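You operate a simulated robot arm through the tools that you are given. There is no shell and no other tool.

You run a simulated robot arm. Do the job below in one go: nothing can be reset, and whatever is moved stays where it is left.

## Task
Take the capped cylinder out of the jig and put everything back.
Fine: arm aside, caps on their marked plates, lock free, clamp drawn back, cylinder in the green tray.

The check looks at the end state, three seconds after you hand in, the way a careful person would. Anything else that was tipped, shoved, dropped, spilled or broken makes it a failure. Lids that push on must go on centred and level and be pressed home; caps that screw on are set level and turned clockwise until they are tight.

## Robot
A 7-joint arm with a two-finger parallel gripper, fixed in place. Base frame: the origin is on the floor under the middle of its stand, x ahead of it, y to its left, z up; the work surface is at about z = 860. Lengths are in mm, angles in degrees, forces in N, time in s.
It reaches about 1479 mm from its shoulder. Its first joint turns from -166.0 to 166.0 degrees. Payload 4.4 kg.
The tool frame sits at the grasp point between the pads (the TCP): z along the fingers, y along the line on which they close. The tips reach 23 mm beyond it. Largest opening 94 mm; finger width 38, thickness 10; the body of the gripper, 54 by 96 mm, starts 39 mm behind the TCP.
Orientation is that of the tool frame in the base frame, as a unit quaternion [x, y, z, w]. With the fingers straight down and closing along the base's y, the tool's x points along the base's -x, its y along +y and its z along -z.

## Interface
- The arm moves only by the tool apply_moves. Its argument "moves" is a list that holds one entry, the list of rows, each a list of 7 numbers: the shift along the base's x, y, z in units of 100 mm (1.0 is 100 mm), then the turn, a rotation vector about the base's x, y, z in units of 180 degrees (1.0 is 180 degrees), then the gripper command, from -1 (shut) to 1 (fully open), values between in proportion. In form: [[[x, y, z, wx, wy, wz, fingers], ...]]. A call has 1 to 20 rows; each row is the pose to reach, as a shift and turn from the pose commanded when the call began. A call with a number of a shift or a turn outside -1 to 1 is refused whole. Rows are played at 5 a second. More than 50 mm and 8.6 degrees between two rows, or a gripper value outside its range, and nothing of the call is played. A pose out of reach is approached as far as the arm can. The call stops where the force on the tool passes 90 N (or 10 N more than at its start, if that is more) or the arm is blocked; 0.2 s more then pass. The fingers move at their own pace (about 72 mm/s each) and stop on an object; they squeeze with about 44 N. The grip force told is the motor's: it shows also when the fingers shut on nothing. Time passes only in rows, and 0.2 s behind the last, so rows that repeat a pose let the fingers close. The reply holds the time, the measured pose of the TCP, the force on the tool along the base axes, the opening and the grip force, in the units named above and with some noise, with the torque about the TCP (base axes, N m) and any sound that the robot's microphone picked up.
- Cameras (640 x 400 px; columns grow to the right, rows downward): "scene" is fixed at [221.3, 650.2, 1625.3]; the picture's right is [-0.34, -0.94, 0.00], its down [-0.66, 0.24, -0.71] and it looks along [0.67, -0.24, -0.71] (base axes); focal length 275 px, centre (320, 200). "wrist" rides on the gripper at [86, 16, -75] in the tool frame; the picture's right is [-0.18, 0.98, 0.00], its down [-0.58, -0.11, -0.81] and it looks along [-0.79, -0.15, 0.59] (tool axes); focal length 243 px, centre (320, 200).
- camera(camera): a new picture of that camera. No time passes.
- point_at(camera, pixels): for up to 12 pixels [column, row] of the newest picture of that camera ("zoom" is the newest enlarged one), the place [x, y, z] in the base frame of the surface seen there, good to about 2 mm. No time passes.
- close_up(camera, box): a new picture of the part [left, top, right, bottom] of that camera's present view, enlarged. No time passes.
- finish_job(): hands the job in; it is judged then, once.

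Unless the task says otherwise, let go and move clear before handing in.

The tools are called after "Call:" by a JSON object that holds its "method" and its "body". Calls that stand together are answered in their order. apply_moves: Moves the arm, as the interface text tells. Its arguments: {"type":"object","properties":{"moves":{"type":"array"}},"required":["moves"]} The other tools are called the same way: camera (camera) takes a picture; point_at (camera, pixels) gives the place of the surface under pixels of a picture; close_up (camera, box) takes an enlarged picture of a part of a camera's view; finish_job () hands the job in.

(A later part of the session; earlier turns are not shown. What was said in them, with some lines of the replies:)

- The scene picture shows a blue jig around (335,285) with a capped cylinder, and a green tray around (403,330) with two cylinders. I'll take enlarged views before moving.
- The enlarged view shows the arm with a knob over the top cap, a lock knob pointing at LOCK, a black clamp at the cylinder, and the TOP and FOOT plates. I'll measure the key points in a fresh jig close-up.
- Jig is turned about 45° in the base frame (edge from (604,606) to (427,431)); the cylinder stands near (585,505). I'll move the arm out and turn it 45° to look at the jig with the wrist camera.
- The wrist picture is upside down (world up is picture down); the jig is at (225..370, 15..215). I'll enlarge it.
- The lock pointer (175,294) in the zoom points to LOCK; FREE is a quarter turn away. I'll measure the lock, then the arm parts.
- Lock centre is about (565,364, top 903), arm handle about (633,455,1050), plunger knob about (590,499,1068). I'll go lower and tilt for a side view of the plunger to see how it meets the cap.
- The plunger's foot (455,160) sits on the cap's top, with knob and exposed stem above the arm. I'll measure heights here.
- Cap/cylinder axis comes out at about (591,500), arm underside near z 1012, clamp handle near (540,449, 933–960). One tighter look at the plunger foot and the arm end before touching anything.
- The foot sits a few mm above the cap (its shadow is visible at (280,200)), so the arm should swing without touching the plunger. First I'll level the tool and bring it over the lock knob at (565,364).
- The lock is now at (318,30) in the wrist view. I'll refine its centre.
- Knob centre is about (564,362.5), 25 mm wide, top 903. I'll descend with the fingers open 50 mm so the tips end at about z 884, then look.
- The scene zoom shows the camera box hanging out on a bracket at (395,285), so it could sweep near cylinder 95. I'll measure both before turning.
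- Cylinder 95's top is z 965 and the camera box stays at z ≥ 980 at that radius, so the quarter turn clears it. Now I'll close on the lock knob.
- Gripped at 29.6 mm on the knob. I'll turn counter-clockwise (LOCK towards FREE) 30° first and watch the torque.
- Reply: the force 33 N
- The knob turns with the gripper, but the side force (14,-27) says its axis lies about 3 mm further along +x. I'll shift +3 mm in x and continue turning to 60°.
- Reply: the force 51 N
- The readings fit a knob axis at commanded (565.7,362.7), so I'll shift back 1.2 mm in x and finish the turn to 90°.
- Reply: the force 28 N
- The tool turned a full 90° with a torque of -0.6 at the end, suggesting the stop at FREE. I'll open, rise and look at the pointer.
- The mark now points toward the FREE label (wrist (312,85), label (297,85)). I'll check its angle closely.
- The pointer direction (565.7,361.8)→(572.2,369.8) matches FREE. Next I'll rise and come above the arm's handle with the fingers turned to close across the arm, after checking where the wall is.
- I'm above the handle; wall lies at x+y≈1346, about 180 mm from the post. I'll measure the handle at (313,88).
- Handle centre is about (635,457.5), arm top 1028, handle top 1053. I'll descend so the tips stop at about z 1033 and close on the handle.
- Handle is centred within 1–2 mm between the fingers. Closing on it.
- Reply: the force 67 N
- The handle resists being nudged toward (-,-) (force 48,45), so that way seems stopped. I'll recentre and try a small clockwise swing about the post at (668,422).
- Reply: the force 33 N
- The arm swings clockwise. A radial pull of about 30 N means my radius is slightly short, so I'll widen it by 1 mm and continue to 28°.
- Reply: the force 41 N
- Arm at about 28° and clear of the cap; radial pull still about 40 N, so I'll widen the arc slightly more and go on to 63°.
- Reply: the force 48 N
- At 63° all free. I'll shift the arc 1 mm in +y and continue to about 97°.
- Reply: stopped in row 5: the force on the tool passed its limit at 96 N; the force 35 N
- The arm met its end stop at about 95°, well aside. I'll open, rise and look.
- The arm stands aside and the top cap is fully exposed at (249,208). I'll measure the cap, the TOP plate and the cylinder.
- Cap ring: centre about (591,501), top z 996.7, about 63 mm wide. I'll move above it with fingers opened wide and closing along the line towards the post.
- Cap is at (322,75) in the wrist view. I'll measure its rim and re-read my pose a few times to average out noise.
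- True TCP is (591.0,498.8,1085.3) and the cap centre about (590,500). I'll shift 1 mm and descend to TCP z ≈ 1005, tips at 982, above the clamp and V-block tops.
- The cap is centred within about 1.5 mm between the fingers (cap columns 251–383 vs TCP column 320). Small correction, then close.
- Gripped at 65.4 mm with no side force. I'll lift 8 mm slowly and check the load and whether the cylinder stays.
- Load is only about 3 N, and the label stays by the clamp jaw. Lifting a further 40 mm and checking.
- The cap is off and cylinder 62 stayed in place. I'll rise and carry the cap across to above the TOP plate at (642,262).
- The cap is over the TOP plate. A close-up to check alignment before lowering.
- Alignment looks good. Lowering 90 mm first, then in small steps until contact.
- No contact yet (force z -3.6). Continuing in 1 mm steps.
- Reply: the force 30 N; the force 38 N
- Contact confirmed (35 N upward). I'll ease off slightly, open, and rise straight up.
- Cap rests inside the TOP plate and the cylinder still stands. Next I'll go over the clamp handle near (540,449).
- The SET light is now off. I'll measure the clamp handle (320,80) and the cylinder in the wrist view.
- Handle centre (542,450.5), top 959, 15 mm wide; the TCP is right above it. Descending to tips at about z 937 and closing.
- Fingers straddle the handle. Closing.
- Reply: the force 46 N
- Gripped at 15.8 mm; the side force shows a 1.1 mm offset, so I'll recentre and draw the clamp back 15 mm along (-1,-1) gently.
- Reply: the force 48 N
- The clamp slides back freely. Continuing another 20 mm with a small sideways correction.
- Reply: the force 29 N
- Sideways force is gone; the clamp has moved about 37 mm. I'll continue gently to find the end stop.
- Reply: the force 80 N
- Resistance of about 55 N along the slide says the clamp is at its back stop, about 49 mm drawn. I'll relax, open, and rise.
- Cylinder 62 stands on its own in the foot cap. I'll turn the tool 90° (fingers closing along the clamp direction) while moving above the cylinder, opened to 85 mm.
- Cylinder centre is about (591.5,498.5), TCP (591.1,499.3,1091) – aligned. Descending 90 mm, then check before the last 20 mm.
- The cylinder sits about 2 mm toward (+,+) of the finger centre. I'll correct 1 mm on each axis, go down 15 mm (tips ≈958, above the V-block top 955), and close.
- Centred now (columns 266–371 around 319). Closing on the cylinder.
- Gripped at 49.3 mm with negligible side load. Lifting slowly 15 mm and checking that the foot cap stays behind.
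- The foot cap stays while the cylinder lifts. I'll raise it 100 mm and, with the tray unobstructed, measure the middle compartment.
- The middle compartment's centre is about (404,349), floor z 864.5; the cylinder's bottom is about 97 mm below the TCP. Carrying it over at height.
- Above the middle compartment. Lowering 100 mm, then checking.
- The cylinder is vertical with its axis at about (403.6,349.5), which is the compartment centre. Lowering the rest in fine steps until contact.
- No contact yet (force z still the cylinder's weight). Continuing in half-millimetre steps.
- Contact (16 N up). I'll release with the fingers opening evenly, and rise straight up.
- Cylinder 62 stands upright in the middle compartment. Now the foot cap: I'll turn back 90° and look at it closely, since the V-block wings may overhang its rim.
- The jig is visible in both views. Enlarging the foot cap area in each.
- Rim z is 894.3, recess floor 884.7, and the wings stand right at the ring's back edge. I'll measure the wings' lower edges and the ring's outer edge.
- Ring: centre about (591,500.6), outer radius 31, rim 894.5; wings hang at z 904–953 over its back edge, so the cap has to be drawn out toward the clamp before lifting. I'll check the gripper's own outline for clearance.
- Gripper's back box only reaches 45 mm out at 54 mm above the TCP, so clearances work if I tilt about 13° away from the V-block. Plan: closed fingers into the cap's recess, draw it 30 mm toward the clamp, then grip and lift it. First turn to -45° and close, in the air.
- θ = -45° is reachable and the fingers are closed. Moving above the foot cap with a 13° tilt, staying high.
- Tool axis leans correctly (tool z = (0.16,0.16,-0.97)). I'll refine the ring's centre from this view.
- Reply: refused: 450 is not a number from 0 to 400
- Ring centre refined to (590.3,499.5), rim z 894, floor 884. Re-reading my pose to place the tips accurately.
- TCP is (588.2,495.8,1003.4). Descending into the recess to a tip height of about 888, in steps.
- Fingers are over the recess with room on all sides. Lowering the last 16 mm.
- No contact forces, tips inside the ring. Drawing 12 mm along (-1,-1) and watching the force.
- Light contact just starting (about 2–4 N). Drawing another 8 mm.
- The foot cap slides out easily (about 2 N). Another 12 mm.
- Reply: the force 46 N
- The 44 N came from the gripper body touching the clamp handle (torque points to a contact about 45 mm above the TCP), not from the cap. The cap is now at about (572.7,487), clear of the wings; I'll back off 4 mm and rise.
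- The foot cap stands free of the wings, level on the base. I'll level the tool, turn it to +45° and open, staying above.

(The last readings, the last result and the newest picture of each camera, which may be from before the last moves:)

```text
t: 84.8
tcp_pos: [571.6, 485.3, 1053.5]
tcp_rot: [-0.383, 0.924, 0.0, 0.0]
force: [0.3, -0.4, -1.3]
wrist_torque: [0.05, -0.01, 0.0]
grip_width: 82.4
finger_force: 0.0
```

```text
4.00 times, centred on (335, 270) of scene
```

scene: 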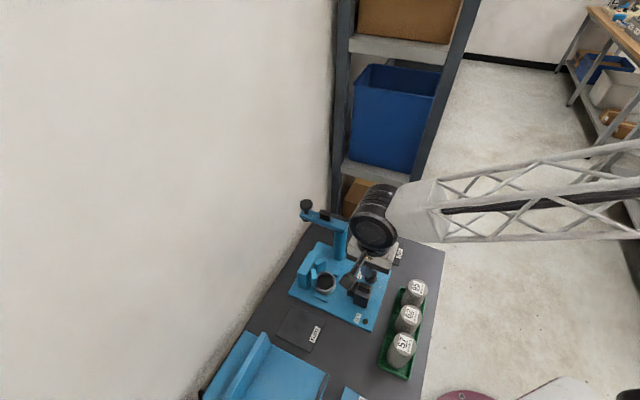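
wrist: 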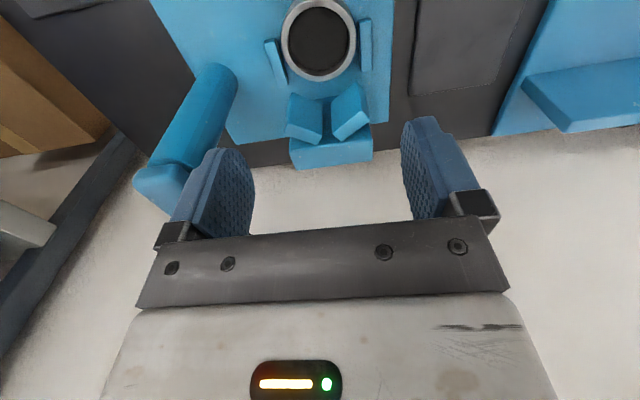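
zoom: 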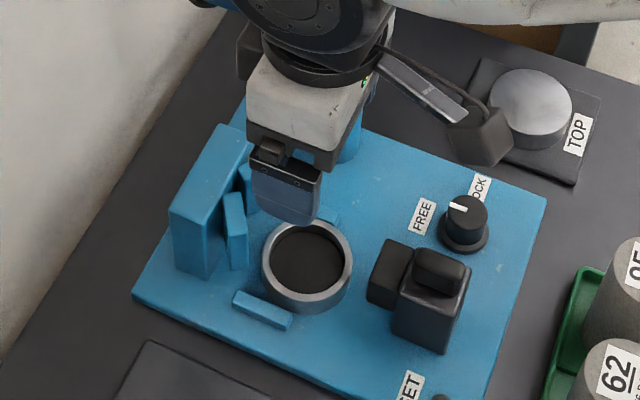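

Call:
{"method": "close_up", "body": {"camera": "wrist", "box": [250, 0, 390, 130]}}

Call:
{"method": "point_at", "body": {"camera": "wrist", "pixels": [[283, 40], [354, 40], [318, 2], [318, 77], [292, 15], [347, 15], [292, 65], [345, 65], [318, 40], [275, 60], [364, 45], [305, 120]]}}

Call:
{"method": "apply_moves", "body": {"moves": [[[0, 0, 0, 0, 0, 0, 0.75]]]}}

Call:
{"method": "apply_moves", "body": {"moves": [[[0, 0, 0, 0, 0, 0, 0.75]]]}}

Call:
{"method": "apply_moves", "body": {"moves": [[[0, 0, 0, 0, 0, 0, 0.75]]]}}

```text
3.08 times, centred on (320, 65) of wrist
```

zoom: 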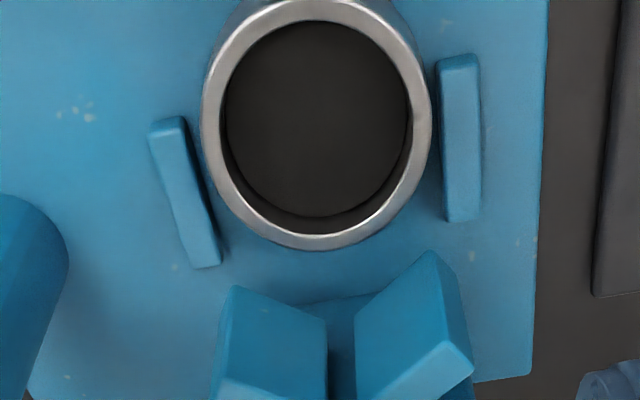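

```text
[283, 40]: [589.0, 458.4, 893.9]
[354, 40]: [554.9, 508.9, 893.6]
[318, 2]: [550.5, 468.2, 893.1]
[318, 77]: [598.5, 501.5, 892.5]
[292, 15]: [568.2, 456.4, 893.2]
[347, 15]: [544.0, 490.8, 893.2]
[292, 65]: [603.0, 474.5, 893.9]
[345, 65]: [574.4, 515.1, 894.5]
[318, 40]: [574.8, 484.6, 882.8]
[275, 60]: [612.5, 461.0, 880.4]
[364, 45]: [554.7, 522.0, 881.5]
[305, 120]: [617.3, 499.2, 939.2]
```

```text
t: 85.2
tcp_pos: [572.3, 484.3, 1053.9]
tcp_rot: [-0.383, 0.924, 0.001, 0.0]
force: [0.4, 0.2, -0.5]
wrist_torque: [0.03, -0.02, 0.01]
grip_width: 82.4
finger_force: 0.1
```

```text
t: 85.6
tcp_pos: [572.0, 485.0, 1053.3]
tcp_rot: [-0.383, 0.924, 0.0, 0.0]
force: [-0.6, -0.6, 0.4]
wrist_torque: [0.02, 0.02, 0.03]
grip_width: 82.3
finger_force: 0.1
```

```text
t: 86.0
tcp_pos: [572.2, 485.0, 1053.3]
tcp_rot: [-0.383, 0.924, 0.002, -0.001]
force: [0.2, -0.6, 0.3]
wrist_torque: [-0.01, 0.03, 0.03]
grip_width: 82.3
finger_force: 0.1
```

Cap centre is (572.8,484.3) and the TCP (572.1,484.9), well aligned. Descending: first 95 mm, then look.

Call:
{"method": "apply_moves", "body": {"moves": [[[-0.01, -0.014, -0.3, 0, 0, 0, 0.75], [-0.01, -0.014, -0.6, 0, 0, 0, 0.75], [-0.01, -0.014, -0.95, 0, 0, 0, 0.75], [-0.01, -0.014, -0.95, 0, 0, 0, 0.75]]]}}

Call:
{"method": "camera", "body": {"camera": "wrist"}}

Call:
{"method": "close_up", "body": {"camera": "scene", "box": [285, 220, 385, 320]}}

```text
t: 87.0
tcp_pos: [572.6, 483.8, 958.9]
tcp_rot: [-0.383, 0.924, 0.001, 0.0]
force: [0.4, -0.8, 0.3]
wrist_torque: [-0.01, 0.02, -0.03]
grip_width: 82.1
finger_force: 0.1
```

```text
taken
```

wrist: 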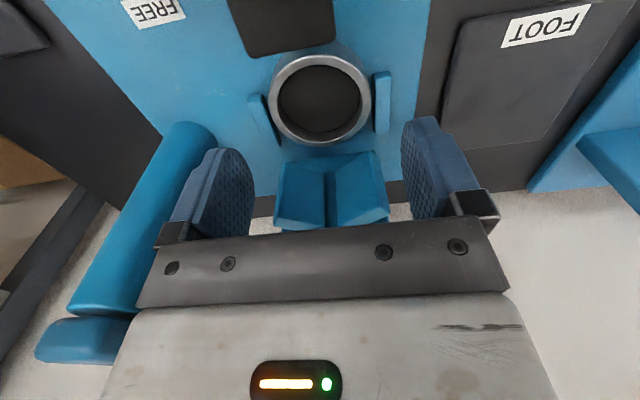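

```text
4.00 times, centred on (335, 270) of scene
```

zoom: 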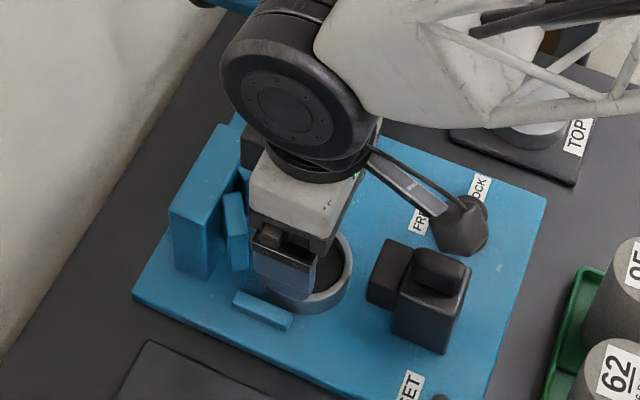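

Ring centred (columns 268–371), camera and clamp clear. Lowering the last 50 mm slowly.

Call:
{"method": "apply_moves", "body": {"moves": [[[0, 0, -0.15, 0, 0, 0, 0.75], [0, 0, -0.3, 0, 0, 0, 0.75], [0, 0, -0.4, 0, 0, 0, 0.75], [0, 0, -0.46, 0, 0, 0, 0.75], [0, 0, -0.5, 0, 0, 0, 0.75], [0, 0, -0.5, 0, 0, 0, 0.75]]]}}

Call:
{"method": "camera", "body": {"camera": "wrist"}}

Call:
{"method": "close_up", "body": {"camera": "scene", "box": [285, 220, 385, 320]}}

```text
t: 88.4
tcp_pos: [572.4, 482.7, 909.2]
tcp_rot: [-0.383, 0.924, 0.001, 0.0]
force: [-0.4, 0.6, -0.3]
wrist_torque: [-0.01, 0.04, 0.02]
grip_width: 81.8
finger_force: 0.0
```

```text
taken
```

wrist: 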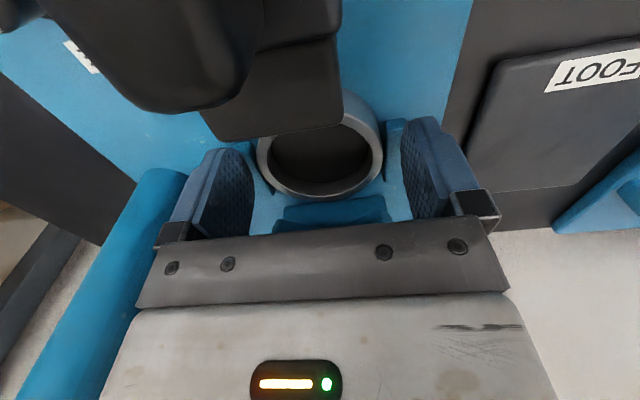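

```text
4.00 times, centred on (335, 270) of scene
```

zoom: 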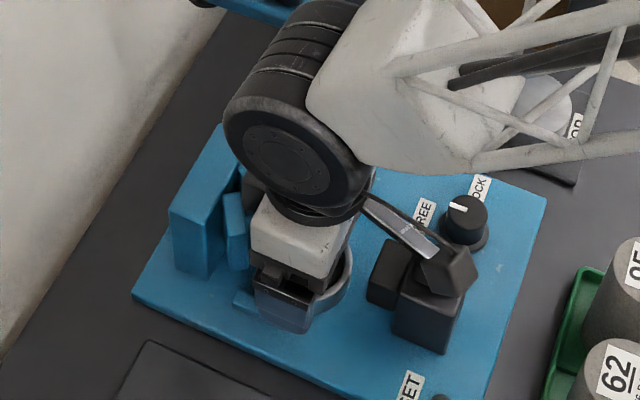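

No contact forces. Closing on the foot cap's rim.

Call:
{"method": "apply_moves", "body": {"moves": [[[0, 0, 0, 0, 0, 0, 0.5], [0, 0, 0, 0, 0, 0, 0.3], [0, 0, 0, 0, 0, 0, 0.1], [0, 0, 0, 0, 0, 0, 0.1], [0, 0, 0, 0, 0, 0, 0.1]]]}}

Call:
{"method": "camera", "body": {"camera": "wrist"}}

```text
t: 89.6
tcp_pos: [572.2, 484.8, 909.7]
tcp_rot: [-0.382, 0.924, 0.001, 0.0]
force: [-0.9, 1.6, 2.7]
wrist_torque: [0.1, 0.2, -0.06]
grip_width: 65.4
finger_force: 44.7
```

```text
taken
```

wrist: 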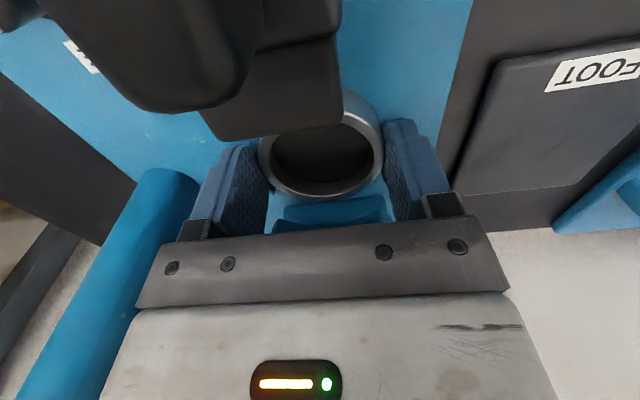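

Gripped at 65.4 mm. Lifting slowly 15 mm first.

Call:
{"method": "apply_moves", "body": {"moves": [[[0, 0, 0.03, 0, 0, 0, 0.1], [0, 0, 0.06, 0, 0, 0, 0.1], [0, 0, 0.1, 0, 0, 0, 0.1], [0, 0, 0.15, 0, 0, 0, 0.1]]]}}

Call:
{"method": "camera", "body": {"camera": "wrist"}}

Call:
{"method": "close_up", "body": {"camera": "scene", "box": [285, 220, 385, 320]}}

```text
t: 90.6
tcp_pos: [571.0, 482.8, 923.2]
tcp_rot: [-0.382, 0.924, 0.001, 0.0]
force: [0.0, -0.3, -3.1]
wrist_torque: [-0.03, -0.02, 0.0]
grip_width: 65.4
finger_force: 44.1
```

```text
taken
```

wrist: 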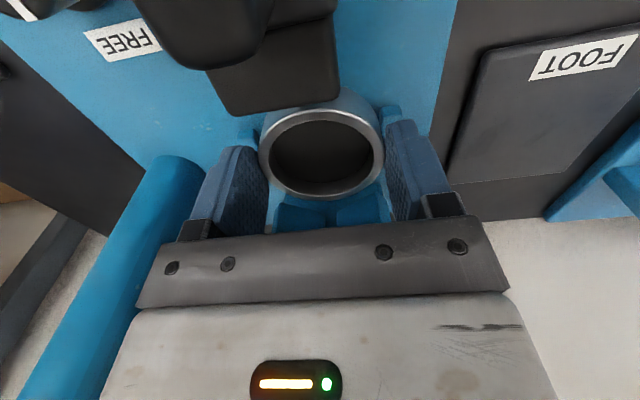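

```text
4.00 times, centred on (335, 270) of scene
```

zoom: 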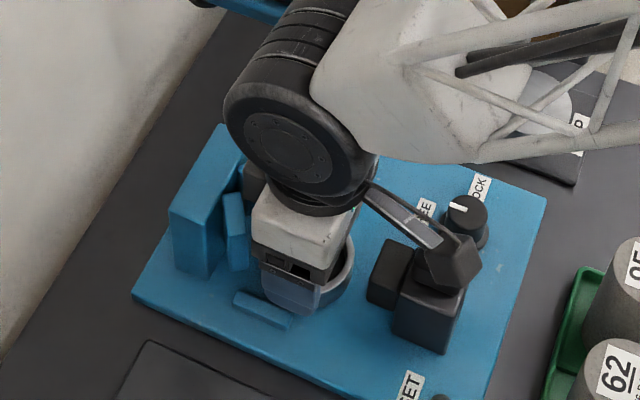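

The cap lifts level with about 3 N. Raising 100 mm and measuring the FOOT plate and its surroundings.

Call:
{"method": "apply_moves", "body": {"moves": [[[0, 0, 0.2, 0, 0, 0, 0.1], [0, 0, 0.4, 0, 0, 0, 0.1], [0, 0, 0.7, 0, 0, 0, 0.1], [0, 0, 1.0, 0, 0, 0, 0.1]]]}}

Call:
{"method": "close_up", "body": {"camera": "scene", "box": [200, 280, 360, 400]}}

Call:
{"method": "point_at", "body": {"camera": "zoom", "pixels": [[380, 110], [505, 165], [300, 195], [430, 285], [250, 200], [200, 260], [300, 260], [130, 330], [210, 215], [440, 240], [480, 380], [360, 190]]}}

```text
t: 91.6
tcp_pos: [570.5, 484.0, 1022.4]
tcp_rot: [-0.383, 0.924, 0.0, -0.001]
force: [-0.9, -0.3, -3.5]
wrist_torque: [0.01, 0.01, 0.0]
grip_width: 65.1
finger_force: 44.2
```

```text
3.33 times, centred on (280, 340) of scene
```

zoom: 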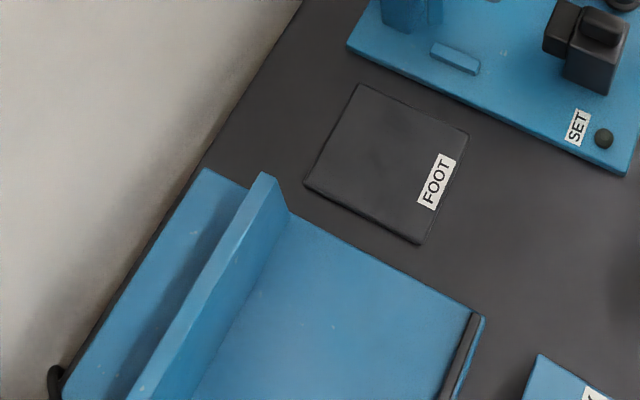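

```text
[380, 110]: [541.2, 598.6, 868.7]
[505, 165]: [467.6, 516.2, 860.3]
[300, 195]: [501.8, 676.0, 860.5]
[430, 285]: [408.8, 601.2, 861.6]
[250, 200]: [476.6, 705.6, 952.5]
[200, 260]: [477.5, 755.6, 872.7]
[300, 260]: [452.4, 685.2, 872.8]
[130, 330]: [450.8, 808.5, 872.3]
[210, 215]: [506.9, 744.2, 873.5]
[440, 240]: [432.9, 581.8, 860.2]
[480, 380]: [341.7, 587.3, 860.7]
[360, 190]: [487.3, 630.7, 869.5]
```

Call:
{"method": "point_at", "body": {"camera": "zoom", "pixels": [[361, 90], [463, 136], [417, 238], [310, 183], [385, 160], [262, 178], [288, 210], [245, 195]]}}

```text
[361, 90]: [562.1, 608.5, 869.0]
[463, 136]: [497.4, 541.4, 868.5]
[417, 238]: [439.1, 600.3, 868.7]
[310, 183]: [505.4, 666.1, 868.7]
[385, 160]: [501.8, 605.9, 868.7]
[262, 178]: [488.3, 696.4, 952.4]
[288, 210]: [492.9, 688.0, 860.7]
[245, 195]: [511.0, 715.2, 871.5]
```

FOOT plate centre is (501,604), top z 868.7; nearest tall part is the blue fence corner at (488,696), clear by more than 25 mm. Carrying the cap over.

Call:
{"method": "apply_moves", "body": {"moves": [[[-0.15, 0.25, 0, 0, 0, 0, 0.1], [-0.3, 0.5, 0, 0, 0, 0, 0.1], [-0.45, 0.75, 0, 0, 0, 0, 0.1], [-0.58, 1.0, 0, 0, 0, 0, 0.1]]]}}

Call:
{"method": "apply_moves", "body": {"moves": [[[-0.12, 0.205, -0.1, 0, 0, 0, 0.1], [-0.12, 0.205, -0.4, 0, 0, 0, 0.1], [-0.12, 0.205, -0.7, 0, 0, 0, 0.1], [-0.12, 0.205, -0.9, 0, 0, 0, 0.1], [-0.12, 0.205, -0.9, 0, 0, 0, 0.1]]]}}

Call:
{"method": "camera", "body": {"camera": "wrist"}}

Call:
{"method": "close_up", "body": {"camera": "scene", "box": [220, 250, 360, 380]}}

```text
t: 92.6
tcp_pos: [514.2, 584.2, 1023.4]
tcp_rot: [-0.383, 0.924, 0.001, 0.0]
force: [0.0, 0.9, -3.8]
wrist_torque: [-0.04, 0.0, -0.03]
grip_width: 65.4
finger_force: 44.5
```

```text
t: 93.8
tcp_pos: [500.5, 604.0, 933.0]
tcp_rot: [-0.382, 0.924, 0.001, 0.0]
force: [0.2, -0.5, -3.4]
wrist_torque: [0.01, 0.03, -0.02]
grip_width: 65.0
finger_force: 44.2
```

```text
taken
```

wrist: 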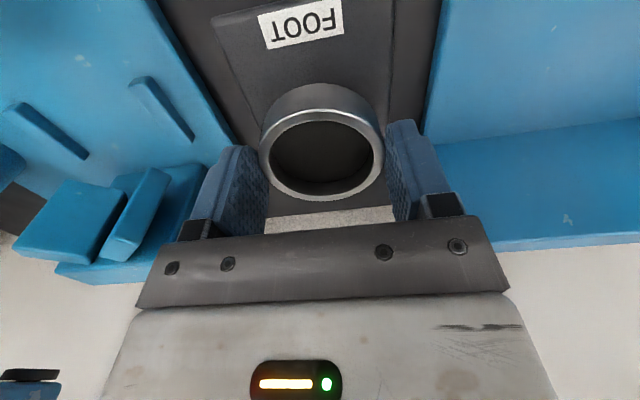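

```text
3.08 times, centred on (290, 315) of scene
```

zoom: 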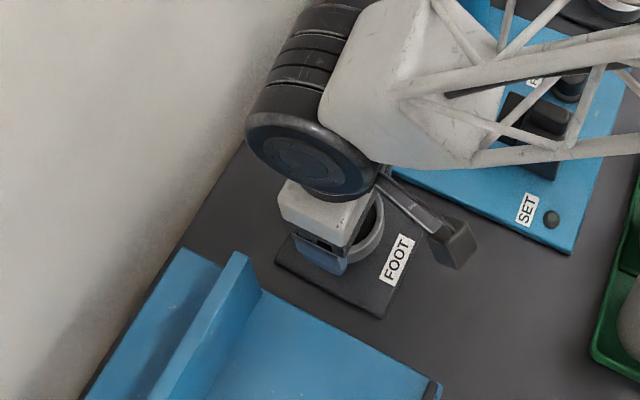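

Above the FOOT plate. Lowering 22 mm, then in 1 mm steps to contact.

Call:
{"method": "apply_moves", "body": {"moves": [[[0, 0, -0.08, 0, 0, 0, 0.1], [0, 0, -0.15, 0, 0, 0, 0.1], [0, 0, -0.2, 0, 0, 0, 0.1], [0, 0, -0.22, 0, 0, 0, 0.1], [0, 0, -0.23, 0, 0, 0, 0.1], [0, 0, -0.24, 0, 0, 0, 0.1]]]}}

Call:
{"method": "apply_moves", "body": {"moves": [[[0, 0, -0.01, 0, 0, 0, 0.1], [0, 0, -0.015, 0, 0, 0, 0.1]]]}}

```text
t: 95.2
tcp_pos: [502.0, 603.9, 910.4]
tcp_rot: [-0.384, 0.923, 0.0, -0.001]
force: [0.3, -0.8, -2.2]
wrist_torque: [-0.02, -0.01, 0.06]
grip_width: 65.4
finger_force: 44.4
```

```text
t: 95.8
tcp_pos: [501.7, 603.2, 907.8]
tcp_rot: [-0.382, 0.924, 0.0, 0.0]
force: [0.9, 0.5, -3.7]
wrist_torque: [-0.02, 0.03, 0.04]
grip_width: 65.2
finger_force: 43.9
```

Call:
{"method": "apply_moves", "body": {"moves": [[[0, 0, -0.008, 0, 0, 0, 0.1], [0, 0, -0.015, 0, 0, 0, 0.1]]]}}

Call:
{"method": "apply_moves", "body": {"moves": [[[0, 0, -0.007, 0, 0, 0, 0.1], [0, 0, -0.012, 0, 0, 0, 0.1]]]}}

```text
t: 96.4
tcp_pos: [502.0, 603.5, 907.4]
tcp_rot: [-0.382, 0.924, 0.001, 0.0]
force: [0.0, -0.3, -3.9]
wrist_torque: [0.03, -0.01, 0.01]
grip_width: 65.5
finger_force: 44.2
```

```text
t: 97.0
tcp_pos: [501.5, 604.1, 906.0]
tcp_rot: [-0.383, 0.924, 0.001, 0.0]
force: [-1.2, -3.5, 9.1]
wrist_torque: [-0.45, -0.01, -0.08]
grip_width: 65.4
finger_force: 44.1
```

Contact made (9 N up). Releasing and rising straight up.

Call:
{"method": "apply_moves", "body": {"moves": [[[0, 0, -0.003, 0, 0, 0, 0.1], [0, 0, -0.003, 0, 0, 0, 0.45], [0, 0, -0.003, 0, 0, 0, 0.6], [0, 0, -0.003, 0, 0, 0, 0.75], [0, 0, -0.003, 0, 0, 0, 0.75], [0, 0, 0.1, 0, 0, 0, 0.75], [0, 0, 0.4, 0, 0, 0, 0.75], [0, 0, 0.7, 0, 0, 0, 0.75], [0, 0, 1.0, 0, 0, 0, 0.75]]]}}

Call:
{"method": "camera", "body": {"camera": "wrist"}}

Call:
{"method": "close_up", "body": {"camera": "scene", "box": [220, 250, 360, 380]}}

```text
t: 99.0
tcp_pos: [500.7, 602.7, 1005.9]
tcp_rot: [-0.383, 0.924, 0.0, -0.001]
force: [-0.2, 0.3, 0.8]
wrist_torque: [-0.01, 0.0, -0.01]
grip_width: 82.4
finger_force: 0.1
```

```text
taken
```

wrist: 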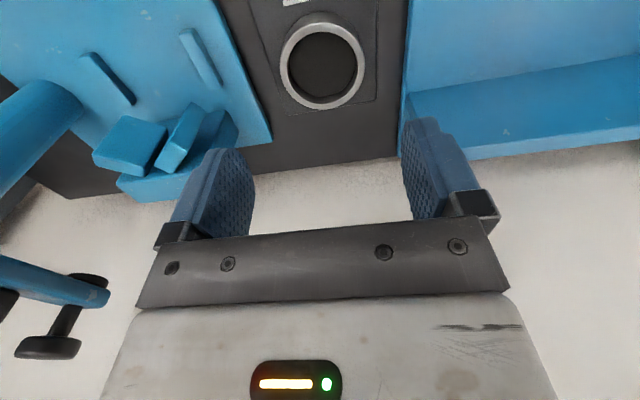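

```text
3.08 times, centred on (290, 315) of scene
```

zoom: 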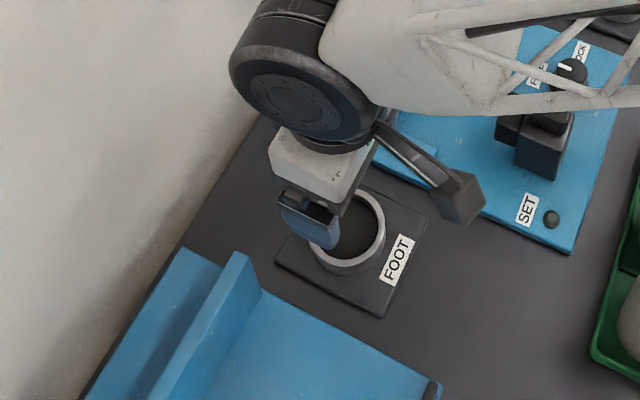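

The foot cap sits on its plate. Moving up and away to check everything.

Call:
{"method": "apply_moves", "body": {"moves": [[[0, 0, 0.4, 0, 0, 0, 0.75], [0, 0, 0.8, 0, 0, 0, 0.75], [-0.1, -0.2, 1.0, 0, 0, 0, 0.75]]]}}

Call:
{"method": "apply_moves", "body": {"moves": [[[-0.2, -0.3, 0.4, 0, 0, 0, 0.75], [-0.4, -0.6, 0.7, 0, 0, 0, 0.75], [-0.6, -0.9, 1.0, 0, 0, 0, 0.75]]]}}

Call:
{"method": "apply_moves", "body": {"moves": [[[-0.3, -0.3, 0.3, 0, 0, 0, 0.75], [-0.6, -0.65, 0.5, 0, 0, 0, 0.75], [-0.9, -1.0, 0.6, 0, 0, 0, 0.75]]]}}

Call:
{"method": "camera", "body": {"camera": "scene"}}

Call:
{"method": "camera", "body": {"camera": "wrist"}}

Call:
{"method": "close_up", "body": {"camera": "scene", "box": [260, 190, 450, 390]}}

```text
t: 99.8
tcp_pos: [491.6, 580.6, 1104.5]
tcp_rot: [-0.383, 0.924, 0.001, -0.001]
force: [0.8, -0.5, -0.2]
wrist_torque: [0.01, -0.01, -0.01]
grip_width: 82.2
finger_force: 0.0
```

```text
refused: row 1 steps farther than a row can; nothing moved
```

```text
refused: row 1 steps farther than a row can; nothing moved
```

```text
taken
```

scene: 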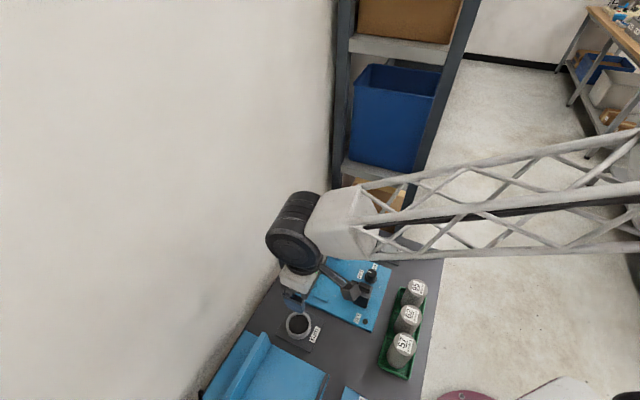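

```text
taken
```

wrist: 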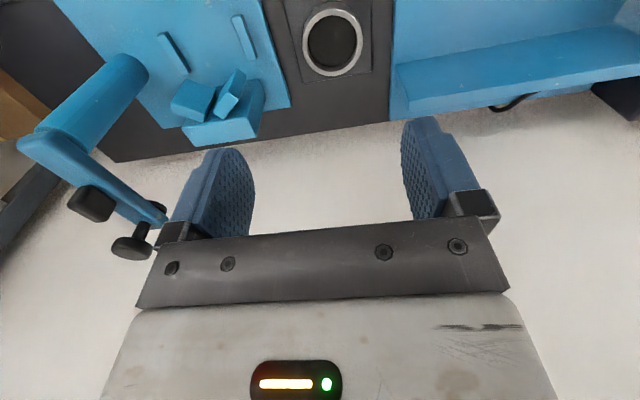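

```text
2.00 times, centred on (355, 290) of scene
```

zoom: 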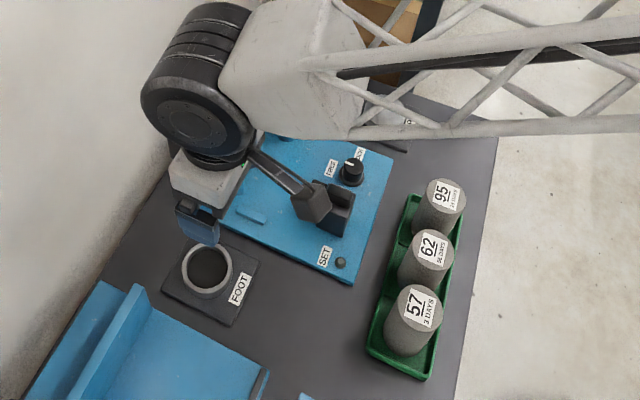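

Two calls were refused for too-large steps, so the arm is at (492,581,1105). I'll continue with smaller steps to a place out of view.

Call:
{"method": "apply_moves", "body": {"moves": [[[-0.12, -0.2, 0.2, 0, 0, 0, 0.75], [-0.25, -0.4, 0.4, 0, 0, 0, 0.75], [-0.38, -0.6, 0.6, 0, 0, 0, 0.75], [-0.5, -0.8, 0.8, 0, 0, 0, 0.75], [-0.6, -1.0, 1.0, 0, 0, 0, 0.75]]]}}

Call:
{"method": "apply_moves", "body": {"moves": [[[-0.15, -0.25, 0.1, 0, 0, 0, 0.75], [-0.3, -0.5, 0.2, 0, 0, 0, 0.75], [-0.45, -0.75, 0.3, 0, 0, 0, 0.75], [-0.6, -1.0, 0.4, 0, 0, 0, 0.75]]]}}

Call:
{"method": "apply_moves", "body": {"moves": [[[0, -0.3, 0.1, 0, 0, 0, 0.75], [0, -0.6, 0.2, 0, 0, 0, 0.75], [0, -1.0, 0.3, 0, 0, 0, 0.75]]]}}

Call:
{"method": "camera", "body": {"camera": "scene"}}

Call:
{"method": "close_up", "body": {"camera": "scene", "box": [260, 190, 450, 390]}}

Call:
{"method": "camera", "body": {"camera": "wrist"}}

```text
t: 101.0
tcp_pos: [432.2, 483.3, 1205.3]
tcp_rot: [-0.383, 0.924, 0.001, -0.001]
force: [0.1, 0.8, -0.3]
wrist_torque: [-0.04, 0.0, 0.03]
grip_width: 82.4
finger_force: 0.1
```

```text
t: 102.0
tcp_pos: [370.8, 383.2, 1245.9]
tcp_rot: [-0.383, 0.924, 0.001, -0.001]
force: [-0.6, 0.0, -0.7]
wrist_torque: [-0.01, -0.02, -0.02]
grip_width: 82.5
finger_force: 0.1
```

```text
t: 102.8
tcp_pos: [371.4, 281.7, 1275.5]
tcp_rot: [-0.383, 0.924, 0.001, 0.0]
force: [0.0, 0.4, 1.2]
wrist_torque: [-0.01, 0.01, 0.02]
grip_width: 82.2
finger_force: 0.1
```

```text
taken
```

scene: 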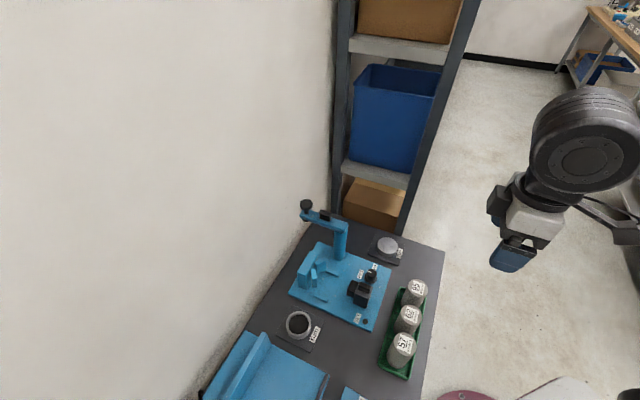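

```text
2.00 times, centred on (355, 290) of scene
```

zoom: 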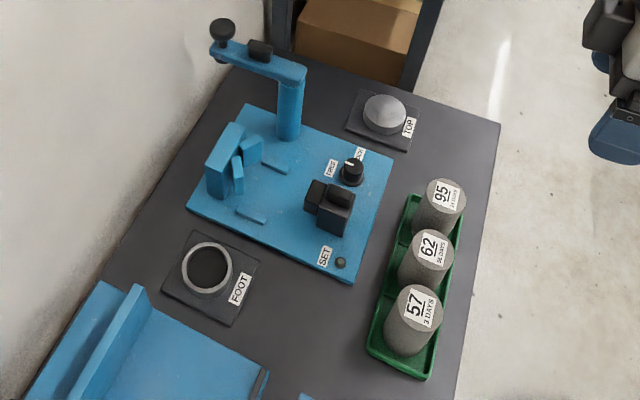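

```text
taken
```

wrist: 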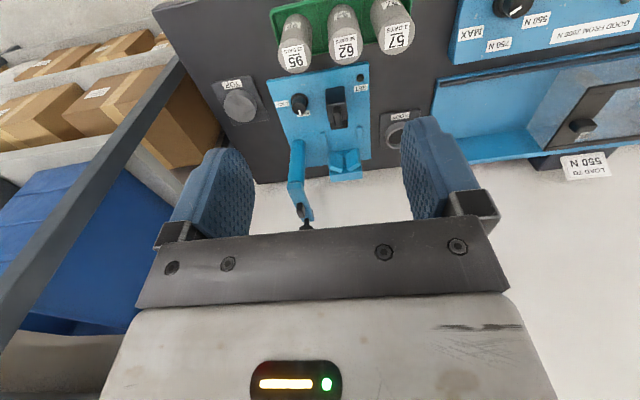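

Everything looks in place. Final check of the lock pointer, cap levels and cylinder position.

Call:
{"method": "close_up", "body": {"camera": "scene", "box": [335, 225, 415, 310]}}

Call:
{"method": "point_at", "body": {"camera": "zoom", "pixels": [[420, 80], [370, 90], [465, 95], [415, 55], [415, 110], [290, 205], [300, 190], [305, 212], [275, 190]]}}

Call:
{"method": "close_up", "body": {"camera": "scene", "box": [270, 290, 430, 390]}}

Call:
{"method": "point_at", "body": {"camera": "zoom", "pixels": [[70, 140], [166, 145], [120, 97], [112, 175], [560, 95], [525, 110], [592, 115], [530, 200], [505, 60], [585, 250]]}}

```text
4.71 times, centred on (375, 268) of scene
```

zoom: 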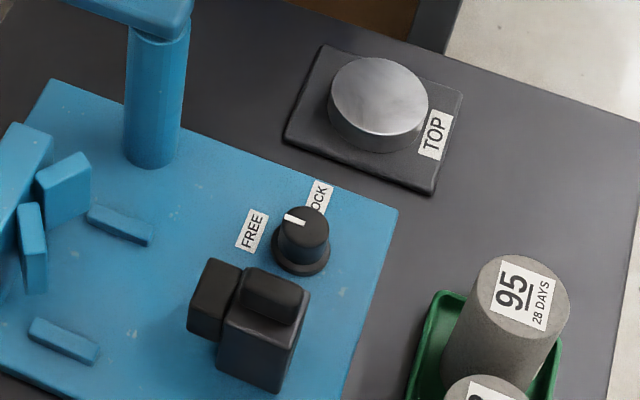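

```text
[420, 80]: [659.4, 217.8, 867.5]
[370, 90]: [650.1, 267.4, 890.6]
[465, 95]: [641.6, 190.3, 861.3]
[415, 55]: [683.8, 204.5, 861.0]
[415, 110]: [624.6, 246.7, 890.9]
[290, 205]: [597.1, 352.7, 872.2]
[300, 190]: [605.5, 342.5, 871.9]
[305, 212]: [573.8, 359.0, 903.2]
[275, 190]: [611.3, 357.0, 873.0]
```

```text
4.00 times, centred on (350, 340) of scene
```

zoom: 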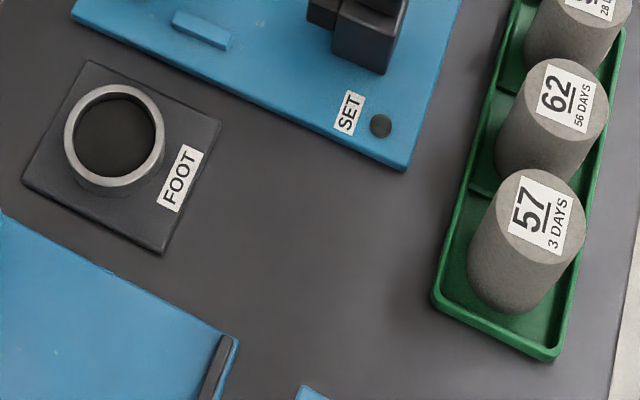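

```text
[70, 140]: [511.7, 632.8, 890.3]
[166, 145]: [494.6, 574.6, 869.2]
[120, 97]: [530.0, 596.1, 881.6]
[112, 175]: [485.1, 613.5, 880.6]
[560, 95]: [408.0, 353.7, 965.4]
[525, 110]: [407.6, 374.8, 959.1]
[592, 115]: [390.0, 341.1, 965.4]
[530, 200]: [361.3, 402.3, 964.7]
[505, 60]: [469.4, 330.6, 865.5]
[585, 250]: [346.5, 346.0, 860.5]
```

The latest pictures show everything where it should be:
- **Arm:** swung aside against its stop.
- **Lock:** pointer at FREE.
- **Clamp:** fully drawn back.
- **Caps:** top cap on TOP (top z 890.8) and foot cap on FOOT (rim z 890.3), both within their plates.
- **Cylinder:** 62 stands upright in the middle of the green tray (top z 965.4).

The gripper is empty and well clear, so I'm handing in.

Call:
{"method": "finish_job", "body": {}}

```text
The job is handed in.
```

The job is handed in, and the last pictures showed everything back in place. I haven't had the result of the check yet.

- **Arm:** swung aside to its end stop, about 95° from where it was.
- **Lock:** turned to FREE.
- **Clamp:** drawn back about 49 mm to its stop.
- **Top cap:** on the TOP plate.
- **Foot cap:** on the FOOT plate. The V-block overhung its back edge, so I slid it about 23 mm toward the clamp before lifting it out.
- **Cylinder 62:** upright in the middle of the green tray, between 95 and 57.

While I slid the foot cap out, the gripper body pressed against the clamp handle with about 44 N. The clamp was already at its back stop, and nothing looked displaced in the pictures afterwards. The gripper is empty and well clear of the table.
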